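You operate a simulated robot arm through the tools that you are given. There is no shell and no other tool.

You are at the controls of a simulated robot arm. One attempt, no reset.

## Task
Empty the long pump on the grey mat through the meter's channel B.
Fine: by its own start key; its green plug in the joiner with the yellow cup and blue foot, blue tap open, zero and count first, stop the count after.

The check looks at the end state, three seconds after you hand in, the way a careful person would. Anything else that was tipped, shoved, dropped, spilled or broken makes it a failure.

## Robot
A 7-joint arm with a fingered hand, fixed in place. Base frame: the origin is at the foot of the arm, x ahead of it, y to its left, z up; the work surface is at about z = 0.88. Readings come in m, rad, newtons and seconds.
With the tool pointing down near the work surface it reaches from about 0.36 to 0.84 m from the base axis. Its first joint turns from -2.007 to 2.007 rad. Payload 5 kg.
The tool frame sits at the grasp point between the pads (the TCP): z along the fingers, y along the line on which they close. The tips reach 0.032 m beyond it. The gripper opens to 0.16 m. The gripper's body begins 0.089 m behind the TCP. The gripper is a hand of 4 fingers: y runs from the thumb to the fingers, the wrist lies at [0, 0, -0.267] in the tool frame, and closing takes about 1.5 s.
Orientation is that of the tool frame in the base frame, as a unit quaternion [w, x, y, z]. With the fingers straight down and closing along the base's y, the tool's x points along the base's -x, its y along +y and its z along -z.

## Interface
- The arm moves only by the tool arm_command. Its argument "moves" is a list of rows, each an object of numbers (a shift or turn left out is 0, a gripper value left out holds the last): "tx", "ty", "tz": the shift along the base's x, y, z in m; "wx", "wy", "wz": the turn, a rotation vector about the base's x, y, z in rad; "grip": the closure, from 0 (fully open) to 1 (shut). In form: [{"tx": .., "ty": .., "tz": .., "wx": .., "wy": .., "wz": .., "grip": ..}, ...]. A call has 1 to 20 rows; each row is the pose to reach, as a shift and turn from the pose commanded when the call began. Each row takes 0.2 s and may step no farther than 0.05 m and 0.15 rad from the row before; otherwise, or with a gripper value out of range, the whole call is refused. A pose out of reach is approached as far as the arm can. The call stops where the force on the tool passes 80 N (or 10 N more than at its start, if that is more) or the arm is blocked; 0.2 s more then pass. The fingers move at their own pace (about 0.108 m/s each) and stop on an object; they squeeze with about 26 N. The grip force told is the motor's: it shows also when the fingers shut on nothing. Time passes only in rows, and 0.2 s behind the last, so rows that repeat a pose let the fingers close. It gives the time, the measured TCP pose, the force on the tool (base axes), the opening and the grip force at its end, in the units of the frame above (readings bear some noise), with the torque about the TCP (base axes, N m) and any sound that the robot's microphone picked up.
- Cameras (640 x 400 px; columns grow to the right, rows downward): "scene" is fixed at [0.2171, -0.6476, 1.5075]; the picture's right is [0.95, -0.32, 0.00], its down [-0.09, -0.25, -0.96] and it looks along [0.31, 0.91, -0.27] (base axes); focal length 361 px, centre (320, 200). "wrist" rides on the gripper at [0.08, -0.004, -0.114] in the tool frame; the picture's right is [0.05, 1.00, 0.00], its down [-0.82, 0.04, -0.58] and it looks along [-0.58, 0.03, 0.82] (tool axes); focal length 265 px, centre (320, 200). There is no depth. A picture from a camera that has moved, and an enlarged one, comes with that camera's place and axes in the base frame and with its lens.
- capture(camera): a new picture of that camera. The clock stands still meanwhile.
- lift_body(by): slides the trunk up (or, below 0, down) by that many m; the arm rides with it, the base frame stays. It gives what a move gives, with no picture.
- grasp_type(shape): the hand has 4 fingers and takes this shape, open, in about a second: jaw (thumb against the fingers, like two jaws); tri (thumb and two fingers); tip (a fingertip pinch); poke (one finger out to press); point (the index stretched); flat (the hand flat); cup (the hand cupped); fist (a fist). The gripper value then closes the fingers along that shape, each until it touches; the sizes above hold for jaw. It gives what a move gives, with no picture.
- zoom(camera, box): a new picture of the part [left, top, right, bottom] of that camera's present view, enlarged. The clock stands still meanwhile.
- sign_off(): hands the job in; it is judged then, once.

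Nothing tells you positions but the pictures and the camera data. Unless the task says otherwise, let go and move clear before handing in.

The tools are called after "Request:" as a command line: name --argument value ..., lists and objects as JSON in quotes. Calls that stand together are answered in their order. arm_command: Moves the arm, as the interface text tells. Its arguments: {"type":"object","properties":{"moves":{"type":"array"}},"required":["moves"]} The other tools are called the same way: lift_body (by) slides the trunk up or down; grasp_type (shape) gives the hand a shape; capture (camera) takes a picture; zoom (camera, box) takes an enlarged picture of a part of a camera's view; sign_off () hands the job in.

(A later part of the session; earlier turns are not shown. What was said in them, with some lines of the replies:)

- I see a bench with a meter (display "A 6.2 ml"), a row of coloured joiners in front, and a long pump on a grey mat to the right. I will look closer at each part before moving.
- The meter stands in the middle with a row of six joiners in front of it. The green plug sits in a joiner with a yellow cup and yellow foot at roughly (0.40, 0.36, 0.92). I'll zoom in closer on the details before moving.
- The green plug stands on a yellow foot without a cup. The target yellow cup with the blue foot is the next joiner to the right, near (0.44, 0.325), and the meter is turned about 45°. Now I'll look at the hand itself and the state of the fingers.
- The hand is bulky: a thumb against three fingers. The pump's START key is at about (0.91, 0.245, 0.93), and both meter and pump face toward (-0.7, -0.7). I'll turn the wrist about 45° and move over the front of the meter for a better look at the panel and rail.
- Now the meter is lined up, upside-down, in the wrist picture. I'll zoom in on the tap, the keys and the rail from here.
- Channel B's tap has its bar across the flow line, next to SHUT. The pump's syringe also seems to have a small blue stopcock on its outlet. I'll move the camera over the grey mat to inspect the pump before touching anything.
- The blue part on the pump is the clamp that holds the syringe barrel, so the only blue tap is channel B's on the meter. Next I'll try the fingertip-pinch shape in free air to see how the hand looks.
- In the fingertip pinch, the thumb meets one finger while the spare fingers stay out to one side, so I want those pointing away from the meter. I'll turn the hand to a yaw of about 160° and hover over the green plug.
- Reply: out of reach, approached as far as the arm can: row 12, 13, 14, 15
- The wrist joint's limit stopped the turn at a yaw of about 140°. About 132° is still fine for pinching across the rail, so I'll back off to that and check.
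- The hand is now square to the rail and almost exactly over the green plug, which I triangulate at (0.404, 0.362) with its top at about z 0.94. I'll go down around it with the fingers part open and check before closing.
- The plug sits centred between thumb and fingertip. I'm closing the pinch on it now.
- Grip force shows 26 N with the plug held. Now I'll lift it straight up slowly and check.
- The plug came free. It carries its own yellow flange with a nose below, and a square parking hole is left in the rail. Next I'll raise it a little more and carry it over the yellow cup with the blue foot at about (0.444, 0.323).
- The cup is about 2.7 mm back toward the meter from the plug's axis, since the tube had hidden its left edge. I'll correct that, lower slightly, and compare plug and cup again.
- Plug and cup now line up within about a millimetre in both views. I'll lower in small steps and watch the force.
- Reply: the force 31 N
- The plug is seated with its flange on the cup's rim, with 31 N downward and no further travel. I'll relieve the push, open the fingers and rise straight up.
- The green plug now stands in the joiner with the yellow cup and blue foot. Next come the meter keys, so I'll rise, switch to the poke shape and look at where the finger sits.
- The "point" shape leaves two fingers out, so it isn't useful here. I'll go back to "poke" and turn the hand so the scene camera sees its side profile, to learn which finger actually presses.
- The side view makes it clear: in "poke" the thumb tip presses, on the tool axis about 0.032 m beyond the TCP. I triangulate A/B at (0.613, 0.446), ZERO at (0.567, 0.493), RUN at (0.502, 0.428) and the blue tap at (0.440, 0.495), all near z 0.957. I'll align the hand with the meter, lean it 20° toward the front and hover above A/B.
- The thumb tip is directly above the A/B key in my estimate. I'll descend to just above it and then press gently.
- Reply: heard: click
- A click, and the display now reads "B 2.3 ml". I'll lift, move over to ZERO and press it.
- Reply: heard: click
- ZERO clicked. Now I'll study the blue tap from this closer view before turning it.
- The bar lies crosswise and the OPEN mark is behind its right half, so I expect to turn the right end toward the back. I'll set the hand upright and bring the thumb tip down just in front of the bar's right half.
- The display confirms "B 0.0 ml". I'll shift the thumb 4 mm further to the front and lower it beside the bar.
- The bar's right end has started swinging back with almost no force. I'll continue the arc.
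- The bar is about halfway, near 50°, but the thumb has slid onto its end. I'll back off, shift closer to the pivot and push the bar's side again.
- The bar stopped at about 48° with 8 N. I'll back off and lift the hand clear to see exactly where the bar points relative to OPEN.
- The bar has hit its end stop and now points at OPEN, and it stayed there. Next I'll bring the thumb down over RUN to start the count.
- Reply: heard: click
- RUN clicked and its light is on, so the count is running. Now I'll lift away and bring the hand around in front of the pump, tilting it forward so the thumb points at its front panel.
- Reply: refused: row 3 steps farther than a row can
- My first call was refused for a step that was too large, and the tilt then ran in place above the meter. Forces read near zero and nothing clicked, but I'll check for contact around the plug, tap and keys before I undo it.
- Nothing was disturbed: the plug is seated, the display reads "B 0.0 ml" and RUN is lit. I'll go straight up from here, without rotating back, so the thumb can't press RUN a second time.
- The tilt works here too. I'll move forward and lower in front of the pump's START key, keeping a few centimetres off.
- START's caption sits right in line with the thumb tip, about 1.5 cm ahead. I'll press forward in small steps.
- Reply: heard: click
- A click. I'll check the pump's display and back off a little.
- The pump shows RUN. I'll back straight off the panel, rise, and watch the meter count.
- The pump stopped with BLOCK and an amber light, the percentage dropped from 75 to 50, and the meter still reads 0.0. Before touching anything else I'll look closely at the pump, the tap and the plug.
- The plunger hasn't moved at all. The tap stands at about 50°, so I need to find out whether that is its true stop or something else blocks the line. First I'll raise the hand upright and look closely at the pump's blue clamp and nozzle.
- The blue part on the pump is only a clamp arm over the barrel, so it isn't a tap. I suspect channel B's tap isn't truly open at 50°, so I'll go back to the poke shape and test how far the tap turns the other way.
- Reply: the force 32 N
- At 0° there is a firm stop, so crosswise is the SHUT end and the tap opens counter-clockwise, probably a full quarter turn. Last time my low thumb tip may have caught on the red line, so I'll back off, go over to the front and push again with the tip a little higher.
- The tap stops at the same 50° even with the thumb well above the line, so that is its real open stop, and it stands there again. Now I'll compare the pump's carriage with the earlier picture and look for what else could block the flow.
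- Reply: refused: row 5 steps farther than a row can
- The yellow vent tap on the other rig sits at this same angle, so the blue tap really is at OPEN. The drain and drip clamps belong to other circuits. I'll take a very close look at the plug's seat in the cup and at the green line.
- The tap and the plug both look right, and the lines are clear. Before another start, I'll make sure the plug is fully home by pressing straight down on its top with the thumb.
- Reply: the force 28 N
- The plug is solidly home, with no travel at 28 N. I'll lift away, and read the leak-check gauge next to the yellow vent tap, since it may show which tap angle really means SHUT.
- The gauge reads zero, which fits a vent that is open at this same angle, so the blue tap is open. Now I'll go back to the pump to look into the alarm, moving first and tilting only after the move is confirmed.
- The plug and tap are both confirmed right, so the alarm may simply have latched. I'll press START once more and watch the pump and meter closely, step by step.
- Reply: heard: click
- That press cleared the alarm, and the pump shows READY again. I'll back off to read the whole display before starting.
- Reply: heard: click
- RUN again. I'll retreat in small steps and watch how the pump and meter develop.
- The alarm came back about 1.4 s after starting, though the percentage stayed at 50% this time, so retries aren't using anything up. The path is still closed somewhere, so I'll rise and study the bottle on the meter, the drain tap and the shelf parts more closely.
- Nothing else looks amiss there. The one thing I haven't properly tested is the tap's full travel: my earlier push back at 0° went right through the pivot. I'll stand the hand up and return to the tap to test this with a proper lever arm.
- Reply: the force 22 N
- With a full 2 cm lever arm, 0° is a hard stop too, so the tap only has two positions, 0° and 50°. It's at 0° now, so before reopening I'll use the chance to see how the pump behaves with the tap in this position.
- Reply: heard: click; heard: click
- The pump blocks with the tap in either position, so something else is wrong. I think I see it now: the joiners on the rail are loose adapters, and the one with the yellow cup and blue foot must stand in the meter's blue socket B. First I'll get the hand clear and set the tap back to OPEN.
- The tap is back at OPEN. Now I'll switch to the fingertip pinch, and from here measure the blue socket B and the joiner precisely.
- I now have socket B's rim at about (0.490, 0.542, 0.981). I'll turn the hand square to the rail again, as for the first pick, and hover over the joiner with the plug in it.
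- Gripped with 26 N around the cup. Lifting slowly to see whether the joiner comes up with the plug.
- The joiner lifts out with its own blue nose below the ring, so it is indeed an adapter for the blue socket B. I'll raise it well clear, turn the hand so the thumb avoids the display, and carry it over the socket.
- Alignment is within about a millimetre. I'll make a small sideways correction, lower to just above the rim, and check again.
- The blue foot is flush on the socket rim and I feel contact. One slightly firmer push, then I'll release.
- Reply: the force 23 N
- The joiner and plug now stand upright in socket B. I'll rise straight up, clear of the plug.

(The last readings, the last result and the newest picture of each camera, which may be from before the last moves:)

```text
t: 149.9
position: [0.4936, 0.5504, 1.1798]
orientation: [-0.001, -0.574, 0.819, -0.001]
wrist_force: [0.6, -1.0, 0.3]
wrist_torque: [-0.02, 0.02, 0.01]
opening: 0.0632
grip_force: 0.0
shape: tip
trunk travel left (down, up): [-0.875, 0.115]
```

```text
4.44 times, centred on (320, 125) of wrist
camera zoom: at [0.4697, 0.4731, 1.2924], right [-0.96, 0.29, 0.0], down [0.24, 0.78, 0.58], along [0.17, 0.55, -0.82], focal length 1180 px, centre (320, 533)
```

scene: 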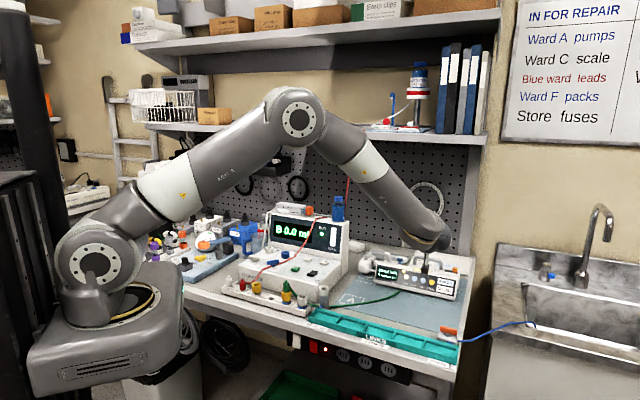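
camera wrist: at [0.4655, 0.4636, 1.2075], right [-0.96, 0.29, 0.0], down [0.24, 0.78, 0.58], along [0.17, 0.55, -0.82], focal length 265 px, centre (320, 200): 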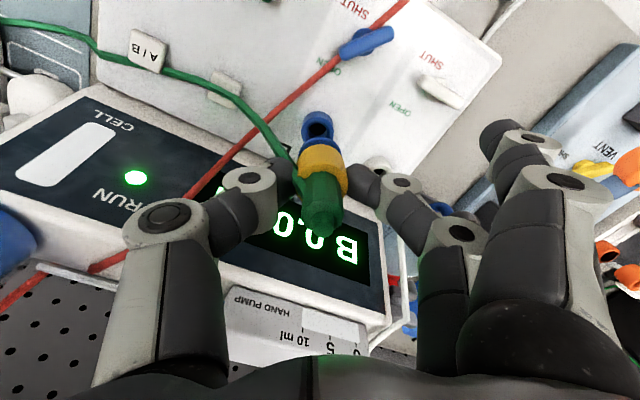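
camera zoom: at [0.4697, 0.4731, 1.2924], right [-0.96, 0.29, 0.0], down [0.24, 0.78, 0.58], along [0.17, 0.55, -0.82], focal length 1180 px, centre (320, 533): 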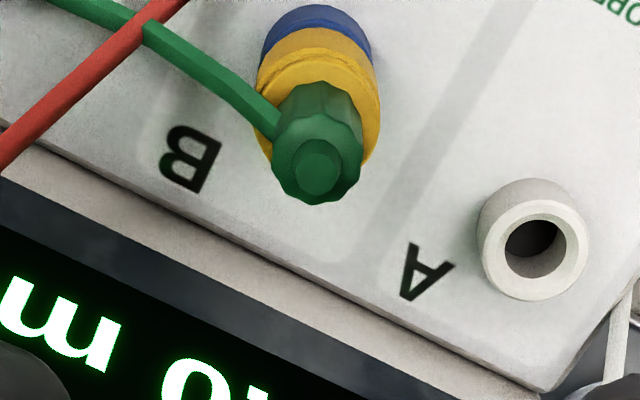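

Both parts are seated square. Now back to the pump: I'll move off toward the front, turn the hand and return to the poke shape.

Request:
arm_command --moves '[{"tx": -0.005, "ty": -0.02, "wz": -0.11}, {"tx": -0.01, "ty": -0.045, "wz": -0.22}, {"tx": -0.015, "ty": -0.07, "wz": -0.33}, {"tx": -0.02, "ty": -0.1, "wz": -0.437}, {"tx": -0.02, "ty": -0.1, "wz": -0.437, "grip": 0.0}]'

Request:
grasp_type --shape "poke"

```text
t: 151.1
position: [0.4739, 0.4496, 1.1769]
orientation: [-0.001, -0.381, 0.924, -0.001]
wrist_force: [-0.1, 0.0, 0.2]
wrist_torque: [0.0, -0.01, 0.01]
opening: 0.1464
grip_force: 0.0
shape: tip
trunk travel left (down, up): [-0.875, 0.115]
```

```text
t: 152.0
position: [0.4732, 0.4489, 1.1797]
orientation: [0.001, -0.383, 0.924, 0.0]
wrist_force: [0.0, -0.1, 0.3]
wrist_torque: [0.04, 0.03, 0.02]
opening: 0.0002
grip_force: 0.1
shape: poke
trunk travel left (down, up): [-0.875, 0.115]
```

Request:
arm_command --moves '[{"tx": 0.0252, "ty": -0.0336}, {"tx": 0.0504, "ty": -0.0672}, {"tx": 0.0756, "ty": -0.1008}, {"tx": 0.1008, "ty": -0.1344}, {"tx": 0.126, "ty": -0.168}, {"tx": 0.1512, "ty": -0.2016, "tz": -0.01}, {"tx": 0.1764, "ty": -0.2352, "tz": -0.02}, {"tx": 0.2016, "ty": -0.2688, "tz": -0.035}, {"tx": 0.2265, "ty": -0.302, "tz": -0.049}, {"tx": 0.2265, "ty": -0.302, "tz": -0.049}]'

```text
t: 154.2
position: [0.7003, 0.146, 1.1314]
orientation: [0.0, -0.384, 0.923, -0.001]
wrist_force: [0.3, 0.8, -0.9]
wrist_torque: [-0.05, -0.02, 0.01]
opening: 0.0
grip_force: 0.1
shape: poke
trunk travel left (down, up): [-0.875, 0.115]
```

Request:
arm_command --moves '[{"tx": 0.02, "ty": 0.005, "wx": 0.1, "wy": -0.1}, {"tx": 0.04, "ty": 0.01, "wx": 0.2, "wy": -0.2}, {"tx": 0.06, "ty": 0.015, "wx": 0.3, "wy": -0.3}, {"tx": 0.08, "ty": 0.02, "wx": 0.4, "wy": -0.4}, {"tx": 0.1, "ty": 0.025, "wx": 0.5, "wy": -0.5}, {"tx": 0.12, "ty": 0.03, "wx": 0.6, "wy": -0.6}, {"tx": 0.14, "ty": 0.033, "wx": 0.7, "wy": -0.7}, {"tx": 0.162, "ty": 0.038, "wx": 0.8, "wy": -0.8}, {"tx": 0.162, "ty": 0.038, "wx": 0.8, "wy": -0.8}]'

```text
t: 156.2
position: [0.8626, 0.1851, 1.1313]
orientation: [0.497, -0.322, 0.78, 0.204]
wrist_force: [-0.2, -0.2, -0.4]
wrist_torque: [-0.03, 0.0, 0.01]
opening: 0.0001
grip_force: 0.1
shape: poke
trunk travel left (down, up): [-0.875, 0.115]
```

Request:
arm_command --moves '[{"tz": -0.045}, {"tz": -0.09}, {"tz": -0.135}, {"tz": -0.172}, {"tz": -0.1855}, {"tz": -0.1855, "tx": 0.012, "ty": 0.012}, {"tz": -0.1855, "tx": 0.0245, "ty": 0.0245}, {"tz": -0.1855, "tx": 0.0285, "ty": 0.0285}]'

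Request:
zoom --camera "wrist" --box '[210, 90, 640, 210]'

```text
t: 158.0
position: [0.8918, 0.2133, 0.9436]
orientation: [0.495, -0.322, 0.781, 0.203]
wrist_force: [-0.4, -0.4, 0.6]
wrist_torque: [0.0, 0.0, -0.01]
opening: 0.0
grip_force: 0.0
shape: poke
trunk travel left (down, up): [-0.875, 0.115]
```

```text
1.49 times, centred on (425, 150) of wrist
camera zoom: at [0.7975, 0.113, 0.9193], right [-0.72, 0.69, -0.05], down [-0.15, -0.09, 0.98], along [0.68, 0.72, 0.17], focal length 395 px, centre (164, 274)
```

zoom: 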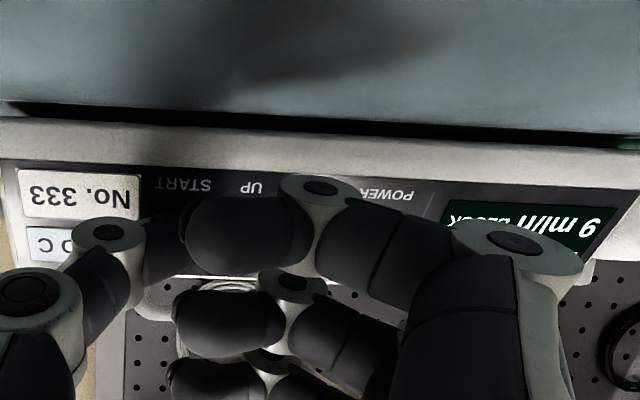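

First press clears the alarm.

Request:
arm_command --moves '[{"tx": 0.0025, "ty": 0.0025, "tz": 0.0015}, {"tx": 0.0048, "ty": 0.0048, "tz": 0.0015}, {"tx": -0.004, "ty": -0.004, "tz": 0.0015}, {"tx": -0.006, "ty": -0.006, "tz": 0.0015}]'

Request:
zoom --camera "wrist" --box '[380, 130, 640, 230]'

Request:
zoom --camera "scene" --box '[265, 205, 350, 260]'

```text
t: 159.0
position: [0.8851, 0.2074, 0.9456]
orientation: [0.495, -0.323, 0.78, 0.204]
wrist_force: [0.4, 0.2, 0.0]
wrist_torque: [-0.01, 0.0, 0.0]
opening: 0.0001
grip_force: 0.1
shape: poke
trunk travel left (down, up): [-0.875, 0.115]
heard: click
```

```text
2.46 times, centred on (510, 180) of wrist
camera zoom: at [0.7912, 0.1075, 0.9215], right [-0.72, 0.69, -0.05], down [-0.15, -0.09, 0.98], along [0.68, 0.72, 0.17], focal length 653 px, centre (-148, 249)
```

zoom: 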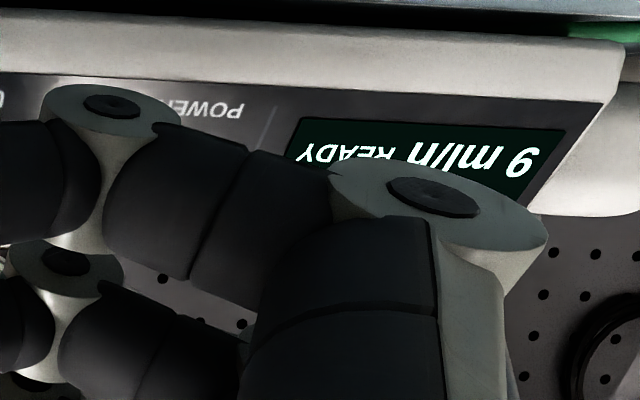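

```text
7.27 times, centred on (308, 232) of scene
camera zoom: at [0.2171, -0.6476, 1.5075], right [0.95, -0.32, 0.0], down [-0.09, -0.25, -0.96], along [0.31, 0.91, -0.27], focal length 2622 px, centre (411, -36)
```

zoom: 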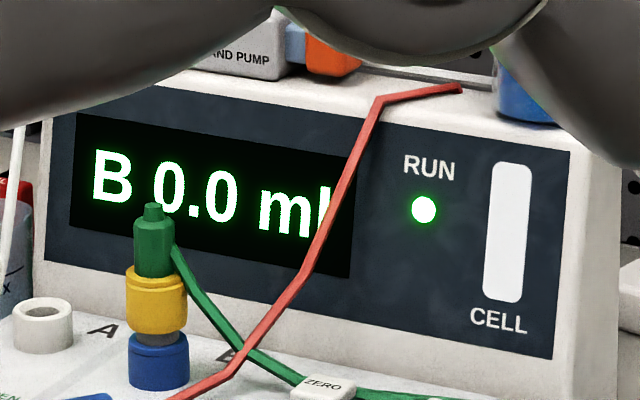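

READY again, with the meter at "B 0.0 ml" and counting. Now I'll press START for real and back off.

Request:
arm_command --moves '[{"tx": 0.006, "ty": 0.006}, {"tx": 0.0085, "ty": 0.0085}, {"tx": 0.0108, "ty": 0.0108}, {"tx": -0.01, "ty": -0.01}, {"tx": -0.025, "ty": -0.025}]'

Request:
zoom --camera "scene" --box '[265, 205, 350, 260]'

Request:
arm_command --moves '[{"tz": 0.03}, {"tz": 0.045}, {"tz": 0.045}, {"tz": 0.045}, {"tz": 0.045}]'

Request:
zoom --camera "wrist" --box '[210, 60, 640, 210]'

Request:
zoom --camera "scene" --box '[265, 205, 350, 260]'

```text
t: 160.2
position: [0.8592, 0.1821, 0.9467]
orientation: [0.495, -0.323, 0.78, 0.205]
wrist_force: [-0.9, -0.2, -0.2]
wrist_torque: [0.01, -0.04, 0.02]
opening: 0.0
grip_force: 0.0
shape: poke
trunk travel left (down, up): [-0.875, 0.115]
heard: click
```

```text
7.27 times, centred on (308, 232) of scene
camera zoom: at [0.2171, -0.6476, 1.5075], right [0.95, -0.32, 0.0], down [-0.09, -0.25, -0.96], along [0.31, 0.91, -0.27], focal length 2622 px, centre (411, -36)
```

zoom: 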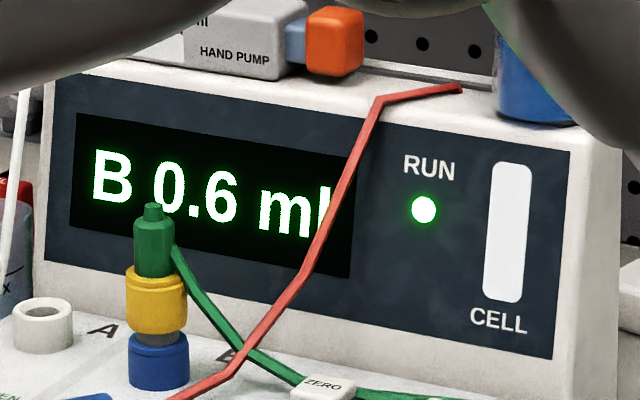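

```text
t: 161.4
position: [0.8594, 0.1825, 0.9922]
orientation: [0.496, -0.323, 0.78, 0.205]
wrist_force: [0.2, 0.5, -0.6]
wrist_torque: [-0.01, -0.01, -0.03]
opening: 0.0001
grip_force: 0.0
shape: poke
trunk travel left (down, up): [-0.875, 0.115]
```

```text
1.49 times, centred on (425, 135) of wrist
camera zoom: at [0.7655, 0.0821, 0.968], right [-0.72, 0.69, -0.05], down [-0.15, -0.09, 0.98], along [0.68, 0.72, 0.17], focal length 395 px, centre (164, 297)
```

zoom: 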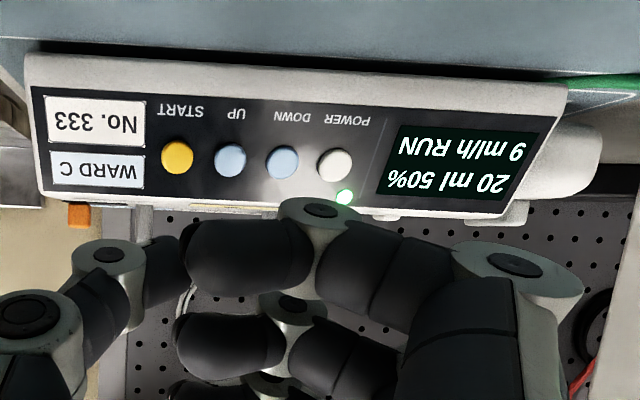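

```text
7.27 times, centred on (308, 232) of scene
camera zoom: at [0.2171, -0.6476, 1.5075], right [0.95, -0.32, 0.0], down [-0.09, -0.25, -0.96], along [0.31, 0.91, -0.27], focal length 2622 px, centre (411, -36)
```

zoom: 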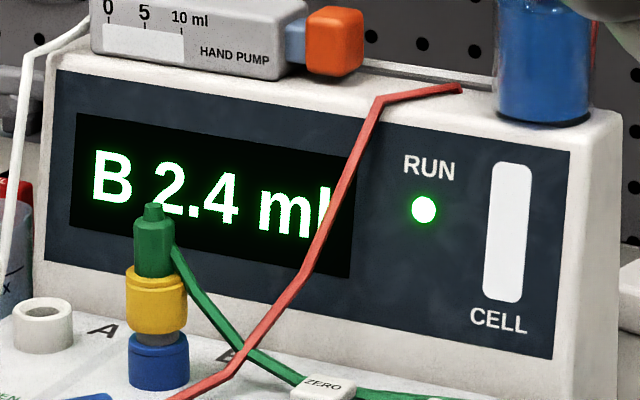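

It works: the pump runs with a green light and the meter counts up, 2.4 ml so far. While it empties I'll raise and straighten the hand, keeping an eye on both displays.

Request:
arm_command --moves '[{"tz": 0.04, "tx": -0.01, "ty": -0.01}, {"tz": 0.08, "tx": -0.02, "ty": -0.02}, {"tz": 0.12, "tx": -0.03, "ty": -0.03}, {"tz": 0.14, "tx": -0.03, "ty": -0.03}]'

Request:
zoom --camera "scene" --box '[230, 200, 470, 320]'

Request:
arm_command --moves '[{"tx": -0.015, "ty": 0.0, "wx": -0.1, "wy": 0.1}, {"tx": -0.03, "ty": 0.0, "wx": -0.2, "wy": 0.2}, {"tx": -0.045, "ty": 0.0, "wx": -0.3, "wy": 0.3}, {"tx": -0.06, "ty": 0.0, "wx": -0.4, "wy": 0.4}, {"tx": -0.075, "ty": 0.0, "wx": -0.5, "wy": 0.5}, {"tx": -0.09, "ty": 0.0, "wx": -0.6, "wy": 0.6}, {"tx": -0.11, "ty": 0.0, "wx": -0.7, "wy": 0.7}, {"tx": -0.13, "ty": 0.0, "wx": -0.8, "wy": 0.8}, {"tx": -0.13, "ty": 0.0, "wx": -0.8, "wy": 0.8}]'

Request:
zoom --camera "scene" --box '[230, 200, 470, 320]'

```text
t: 162.4
position: [0.8296, 0.1506, 1.1322]
orientation: [0.495, -0.322, 0.78, 0.205]
wrist_force: [-0.6, 0.8, -0.2]
wrist_torque: [0.03, 0.0, -0.01]
opening: 0.0002
grip_force: 0.2
shape: poke
trunk travel left (down, up): [-0.875, 0.115]
```

```text
2.67 times, centred on (350, 260) of scene
camera zoom: at [0.2171, -0.6476, 1.5075], right [0.95, -0.32, 0.0], down [-0.09, -0.25, -0.96], along [0.31, 0.91, -0.27], focal length 962 px, centre (240, 40)
```

zoom: 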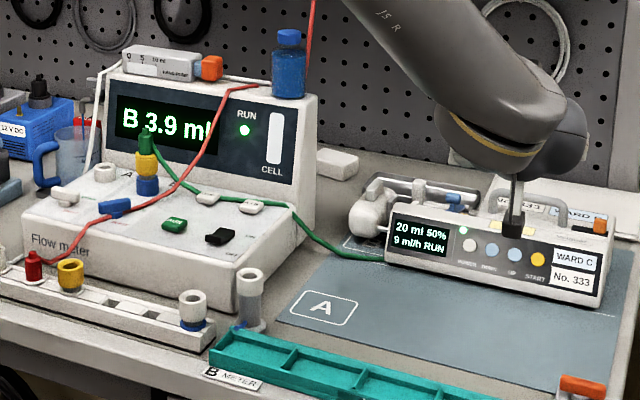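

```text
t: 164.4
position: [0.6993, 0.1505, 1.131]
orientation: [-0.001, -0.383, 0.924, -0.001]
wrist_force: [-0.3, -0.2, 1.1]
wrist_torque: [0.05, 0.01, -0.01]
opening: 0.0
grip_force: 0.0
shape: poke
trunk travel left (down, up): [-0.875, 0.115]
```

```text
2.67 times, centred on (350, 260) of scene
camera zoom: at [0.2171, -0.6476, 1.5075], right [0.95, -0.32, 0.0], down [-0.09, -0.25, -0.96], along [0.31, 0.91, -0.27], focal length 962 px, centre (240, 40)
```

zoom: 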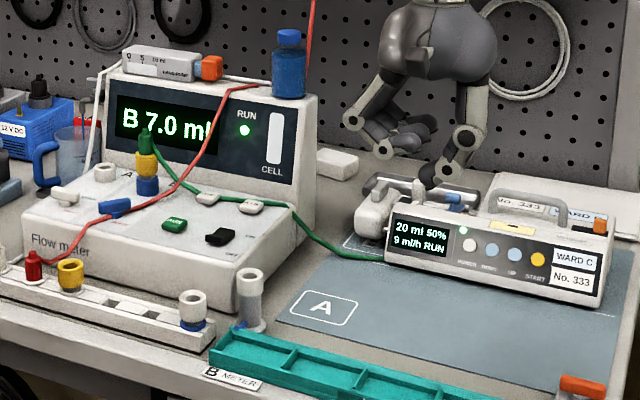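

Request:
arm_command --moves '[{"tx": -0.025, "ty": 0.0344}, {"tx": -0.05, "ty": 0.0688}, {"tx": -0.075, "ty": 0.1031}, {"tx": -0.1, "ty": 0.1375}, {"tx": -0.125, "ty": 0.172}, {"tx": -0.15, "ty": 0.2063}, {"tx": -0.175, "ty": 0.2406}, {"tx": -0.2, "ty": 0.273}, {"tx": -0.2, "ty": 0.273, "tz": -0.04}, {"tx": -0.2, "ty": 0.273, "tz": -0.07}]'

Request:
zoom --camera "scene" --box '[230, 200, 470, 320]'

```text
t: 166.6
position: [0.4985, 0.4268, 1.061]
orientation: [0.0, -0.383, 0.924, -0.002]
wrist_force: [-0.4, -0.4, -0.2]
wrist_torque: [-0.01, 0.01, 0.02]
opening: 0.0
grip_force: 0.0
shape: poke
trunk travel left (down, up): [-0.875, 0.115]
```

```text
2.67 times, centred on (350, 260) of scene
camera zoom: at [0.2171, -0.6476, 1.5075], right [0.95, -0.32, 0.0], down [-0.09, -0.25, -0.96], along [0.31, 0.91, -0.27], focal length 962 px, centre (240, 40)
```

zoom: 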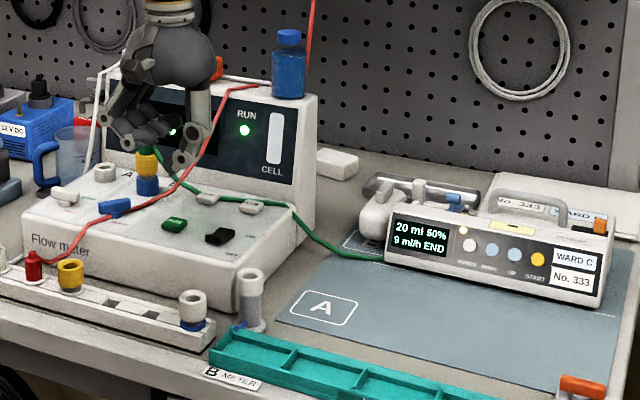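

The pump shows END: it is empty. Now I'll lower the thumb over RUN to stop the count.

Request:
arm_command --moves '[{"tx": 0.0025, "ty": -0.0035, "tz": -0.02}, {"tx": 0.0025, "ty": -0.0035, "tz": -0.04}, {"tx": 0.0025, "ty": -0.0035, "tz": -0.05}, {"tx": 0.0025, "ty": -0.0035, "tz": -0.05}]'

Request:
zoom --camera "wrist" --box '[220, 80, 420, 220]'

Request:
zoom --camera "scene" --box '[255, 205, 345, 280]'

```text
t: 167.6
position: [0.5028, 0.4227, 1.0119]
orientation: [0.001, -0.383, 0.924, 0.0]
wrist_force: [0.2, -0.2, 0.3]
wrist_torque: [0.01, 0.03, 0.01]
opening: 0.0
grip_force: 0.0
shape: poke
trunk travel left (down, up): [-0.875, 0.115]
```

```text
2.86 times, centred on (320, 150) of wrist
camera zoom: at [0.4487, 0.3625, 1.1243], right [-0.74, 0.67, 0.0], down [0.55, 0.61, 0.58], along [0.39, 0.43, -0.82], focal length 758 px, centre (320, 343)
```

zoom: 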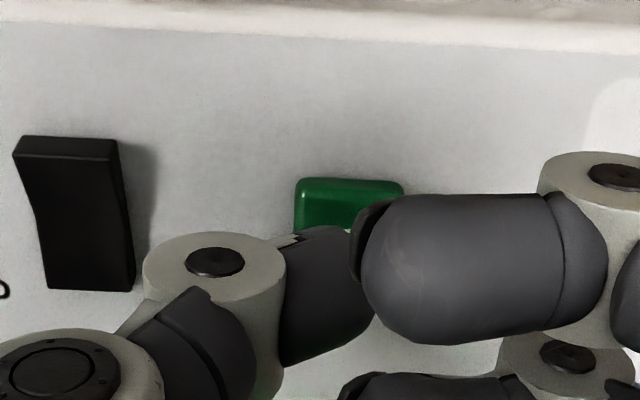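

```text
5.33 times, centred on (300, 242) of scene
camera zoom: at [0.2171, -0.6476, 1.5075], right [0.95, -0.32, 0.0], down [-0.09, -0.25, -0.96], along [0.31, 0.91, -0.27], focal length 1923 px, centre (427, -27)
```

zoom: 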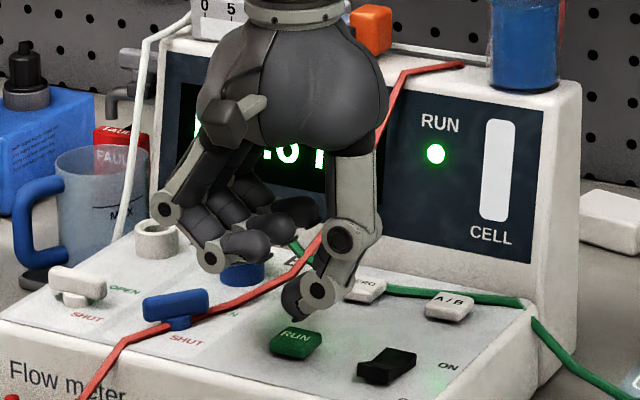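

Request:
arm_command --moves '[{"tz": -0.008}, {"tz": -0.014}, {"tz": -0.019}, {"tz": -0.022}]'

Request:
zoom --camera "scene" --box '[255, 205, 345, 280]'

```text
t: 168.6
position: [0.5029, 0.421, 0.9905]
orientation: [0.001, -0.383, 0.924, -0.001]
wrist_force: [0.8, 0.2, 7.0]
wrist_torque: [0.04, 0.02, -0.03]
opening: 0.0
grip_force: 0.0
shape: poke
trunk travel left (down, up): [-0.875, 0.115]
heard: click
```

```text
5.33 times, centred on (300, 242) of scene
camera zoom: at [0.2171, -0.6476, 1.5075], right [0.95, -0.32, 0.0], down [-0.09, -0.25, -0.96], along [0.31, 0.91, -0.27], focal length 1923 px, centre (427, -27)
```

zoom: 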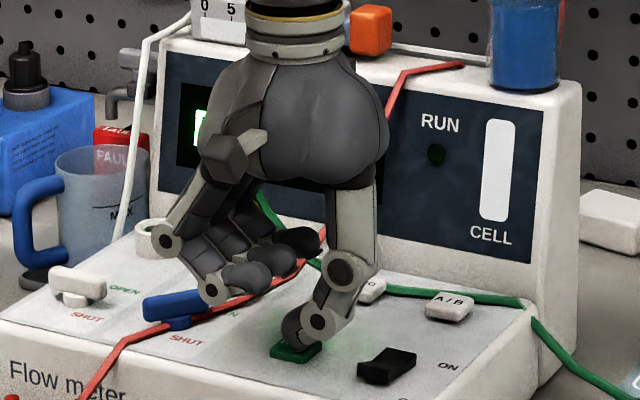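

The click came and the RUN light is off, so the count is stopped. I'll lift away toward the front and check everything.

Request:
arm_command --moves '[{"tz": 0.02}, {"tx": -0.005, "ty": -0.005, "tz": 0.055}, {"tx": -0.015, "ty": -0.02, "tz": 0.09}, {"tx": -0.03, "ty": -0.045, "tz": 0.125}, {"tx": -0.045, "ty": -0.07, "tz": 0.16}, {"tx": -0.06, "ty": -0.1, "tz": 0.18}, {"tx": -0.075, "ty": -0.13, "tz": 0.19}, {"tx": -0.075, "ty": -0.13, "tz": 0.19}]'

Request:
capture --camera "scene"

Request:
zoom --camera "scene" --box '[225, 195, 365, 320]'

Request:
zoom --camera "scene" --box '[350, 230, 480, 320]'

```text
t: 170.4
position: [0.4292, 0.2939, 1.1797]
orientation: [0.0, -0.383, 0.924, -0.001]
wrist_force: [0.1, -0.3, -0.5]
wrist_torque: [-0.04, 0.03, 0.02]
opening: 0.0001
grip_force: 0.1
shape: poke
trunk travel left (down, up): [-0.875, 0.115]
```

```text
taken
```

scene: 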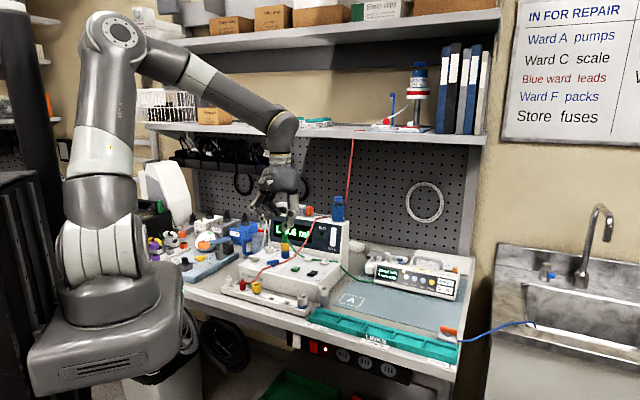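

```text
3.20 times, centred on (295, 258) of scene
camera zoom: at [0.2171, -0.6476, 1.5075], right [0.95, -0.32, 0.0], down [-0.09, -0.25, -0.96], along [0.31, 0.91, -0.27], focal length 1154 px, centre (400, 16)
```

zoom: 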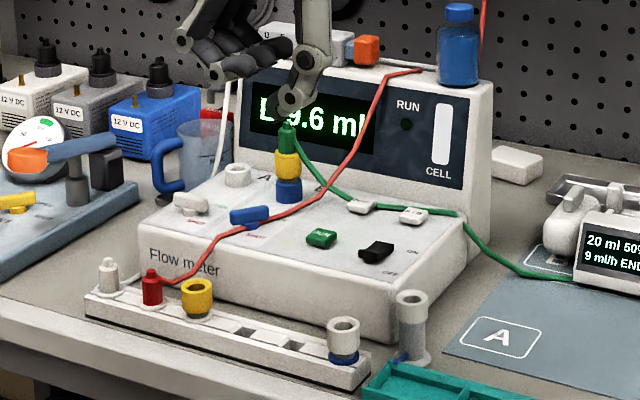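

```text
4.44 times, centred on (415, 275) of scene
camera zoom: at [0.2171, -0.6476, 1.5075], right [0.95, -0.32, 0.0], down [-0.09, -0.25, -0.96], along [0.31, 0.91, -0.27], focal length 1602 px, centre (-102, -133)
```

zoom: 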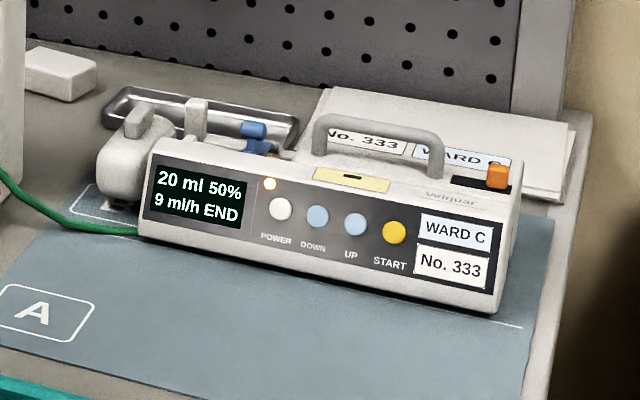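

The meter has stopped at about 9.6 ml and the pump shows END. I'll move the hand further clear and do a final inspection of tap, plug, joiner and surroundings.

Request:
arm_command --moves '[{"tx": -0.02, "ty": 0.0, "tz": 0.03}, {"tx": -0.04, "ty": 0.0, "tz": 0.06}, {"tx": -0.06, "ty": 0.01, "tz": 0.09}, {"tx": -0.08, "ty": 0.03, "tz": 0.1}, {"tx": -0.1, "ty": 0.06, "tz": 0.1}, {"tx": -0.1, "ty": 0.09, "tz": 0.1}, {"tx": -0.1, "ty": 0.09, "tz": 0.1}]'

Request:
capture --camera "scene"

Request:
zoom --camera "scene" --box '[250, 205, 350, 280]'

Request:
zoom --camera "scene" --box '[255, 235, 315, 280]'

Request:
capture --camera "wrist"

```text
t: 172.0
position: [0.3276, 0.3786, 1.2806]
orientation: [0.0, -0.382, 0.924, -0.001]
wrist_force: [0.3, -1.3, 0.2]
wrist_torque: [0.02, 0.01, 0.0]
opening: 0.0
grip_force: 0.0
shape: poke
trunk travel left (down, up): [-0.875, 0.115]
```

```text
taken
```

scene: 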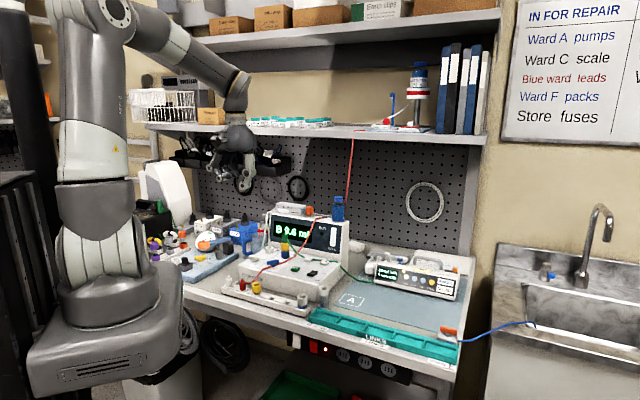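

```text
5.33 times, centred on (300, 242) of scene
camera zoom: at [0.2171, -0.6476, 1.5075], right [0.95, -0.32, 0.0], down [-0.09, -0.25, -0.96], along [0.31, 0.91, -0.27], focal length 1923 px, centre (427, -27)
```

zoom: 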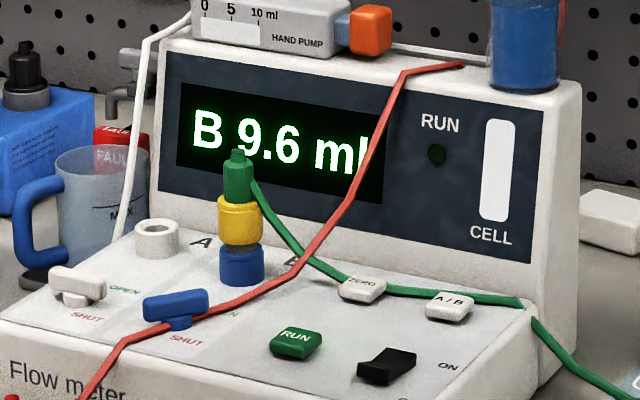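

```text
8.89 times, centred on (285, 258) of scene
camera zoom: at [0.2171, -0.6476, 1.5075], right [0.95, -0.32, 0.0], down [-0.09, -0.25, -0.96], along [0.31, 0.91, -0.27], focal length 3205 px, centre (631, -311)
```

zoom: 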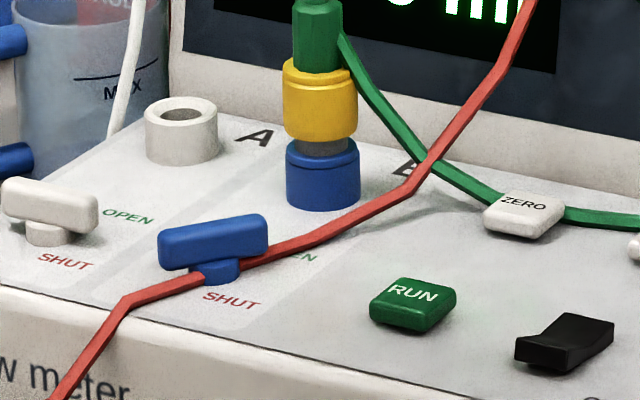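

```text
taken
camera wrist: at [0.2739, 0.3197, 1.3943], right [-0.74, 0.67, 0.0], down [0.55, 0.61, 0.58], along [0.39, 0.43, -0.82], focal length 265 px, centre (320, 200)
```

wrist: 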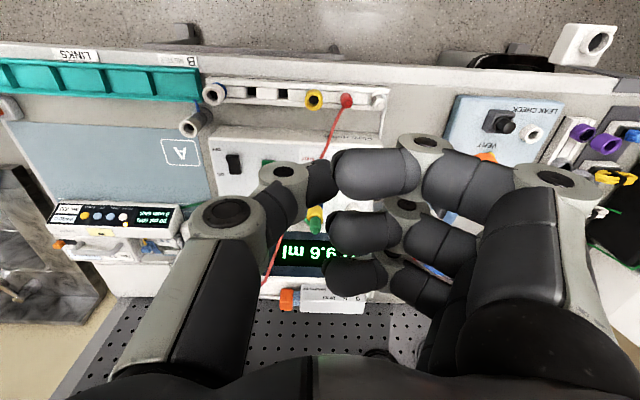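

The end state looks right. The pump shows END, with its green plug in the yellow-cup, blue-foot joiner standing in socket B. The blue tap is at OPEN, the count is stopped at B 9.6 ml, nothing else was disturbed, and the hand is clear. I'm handing it in.

Request:
sign_off

```text
The job is handed in.
```

The long pump is empty. It ran on its own START key through channel B until its display showed END, and the meter's count is stopped at B 9.6 ml. The job is handed in, but I haven't seen the result of the check.

- **Connection:** the green plug is in the joiner with the yellow cup and blue foot, and that joiner stands in the meter's blue socket B.
- **Tap and count:** the blue tap is at OPEN. I zeroed channel B and started the count before the pump ran, and stopped it afterwards.
- **Blocked starts:** the first start stopped with a BLOCK alarm because I had left the joiner on the rail instead of moving it to socket B. While finding that out I started the pump twice more and turned the tap back and forth. Once the joiner was in the socket, the pump ran normally. The meter stayed at 0.0 ml through the blocked starts, and I saw no spill.
- **Pump display:** the percentage on the pump dropped from 75% to 50% after the first start and stayed there. I don't know what it measures.
- **Wrong move:** one of my moves tilted the hand in place close above the rail and keys. Forces stayed near zero, no key clicked, and the pictures showed nothing disturbed.

The hand is clear of the bench, and the pictures show nothing tipped or moved apart from the parts I meant to move.
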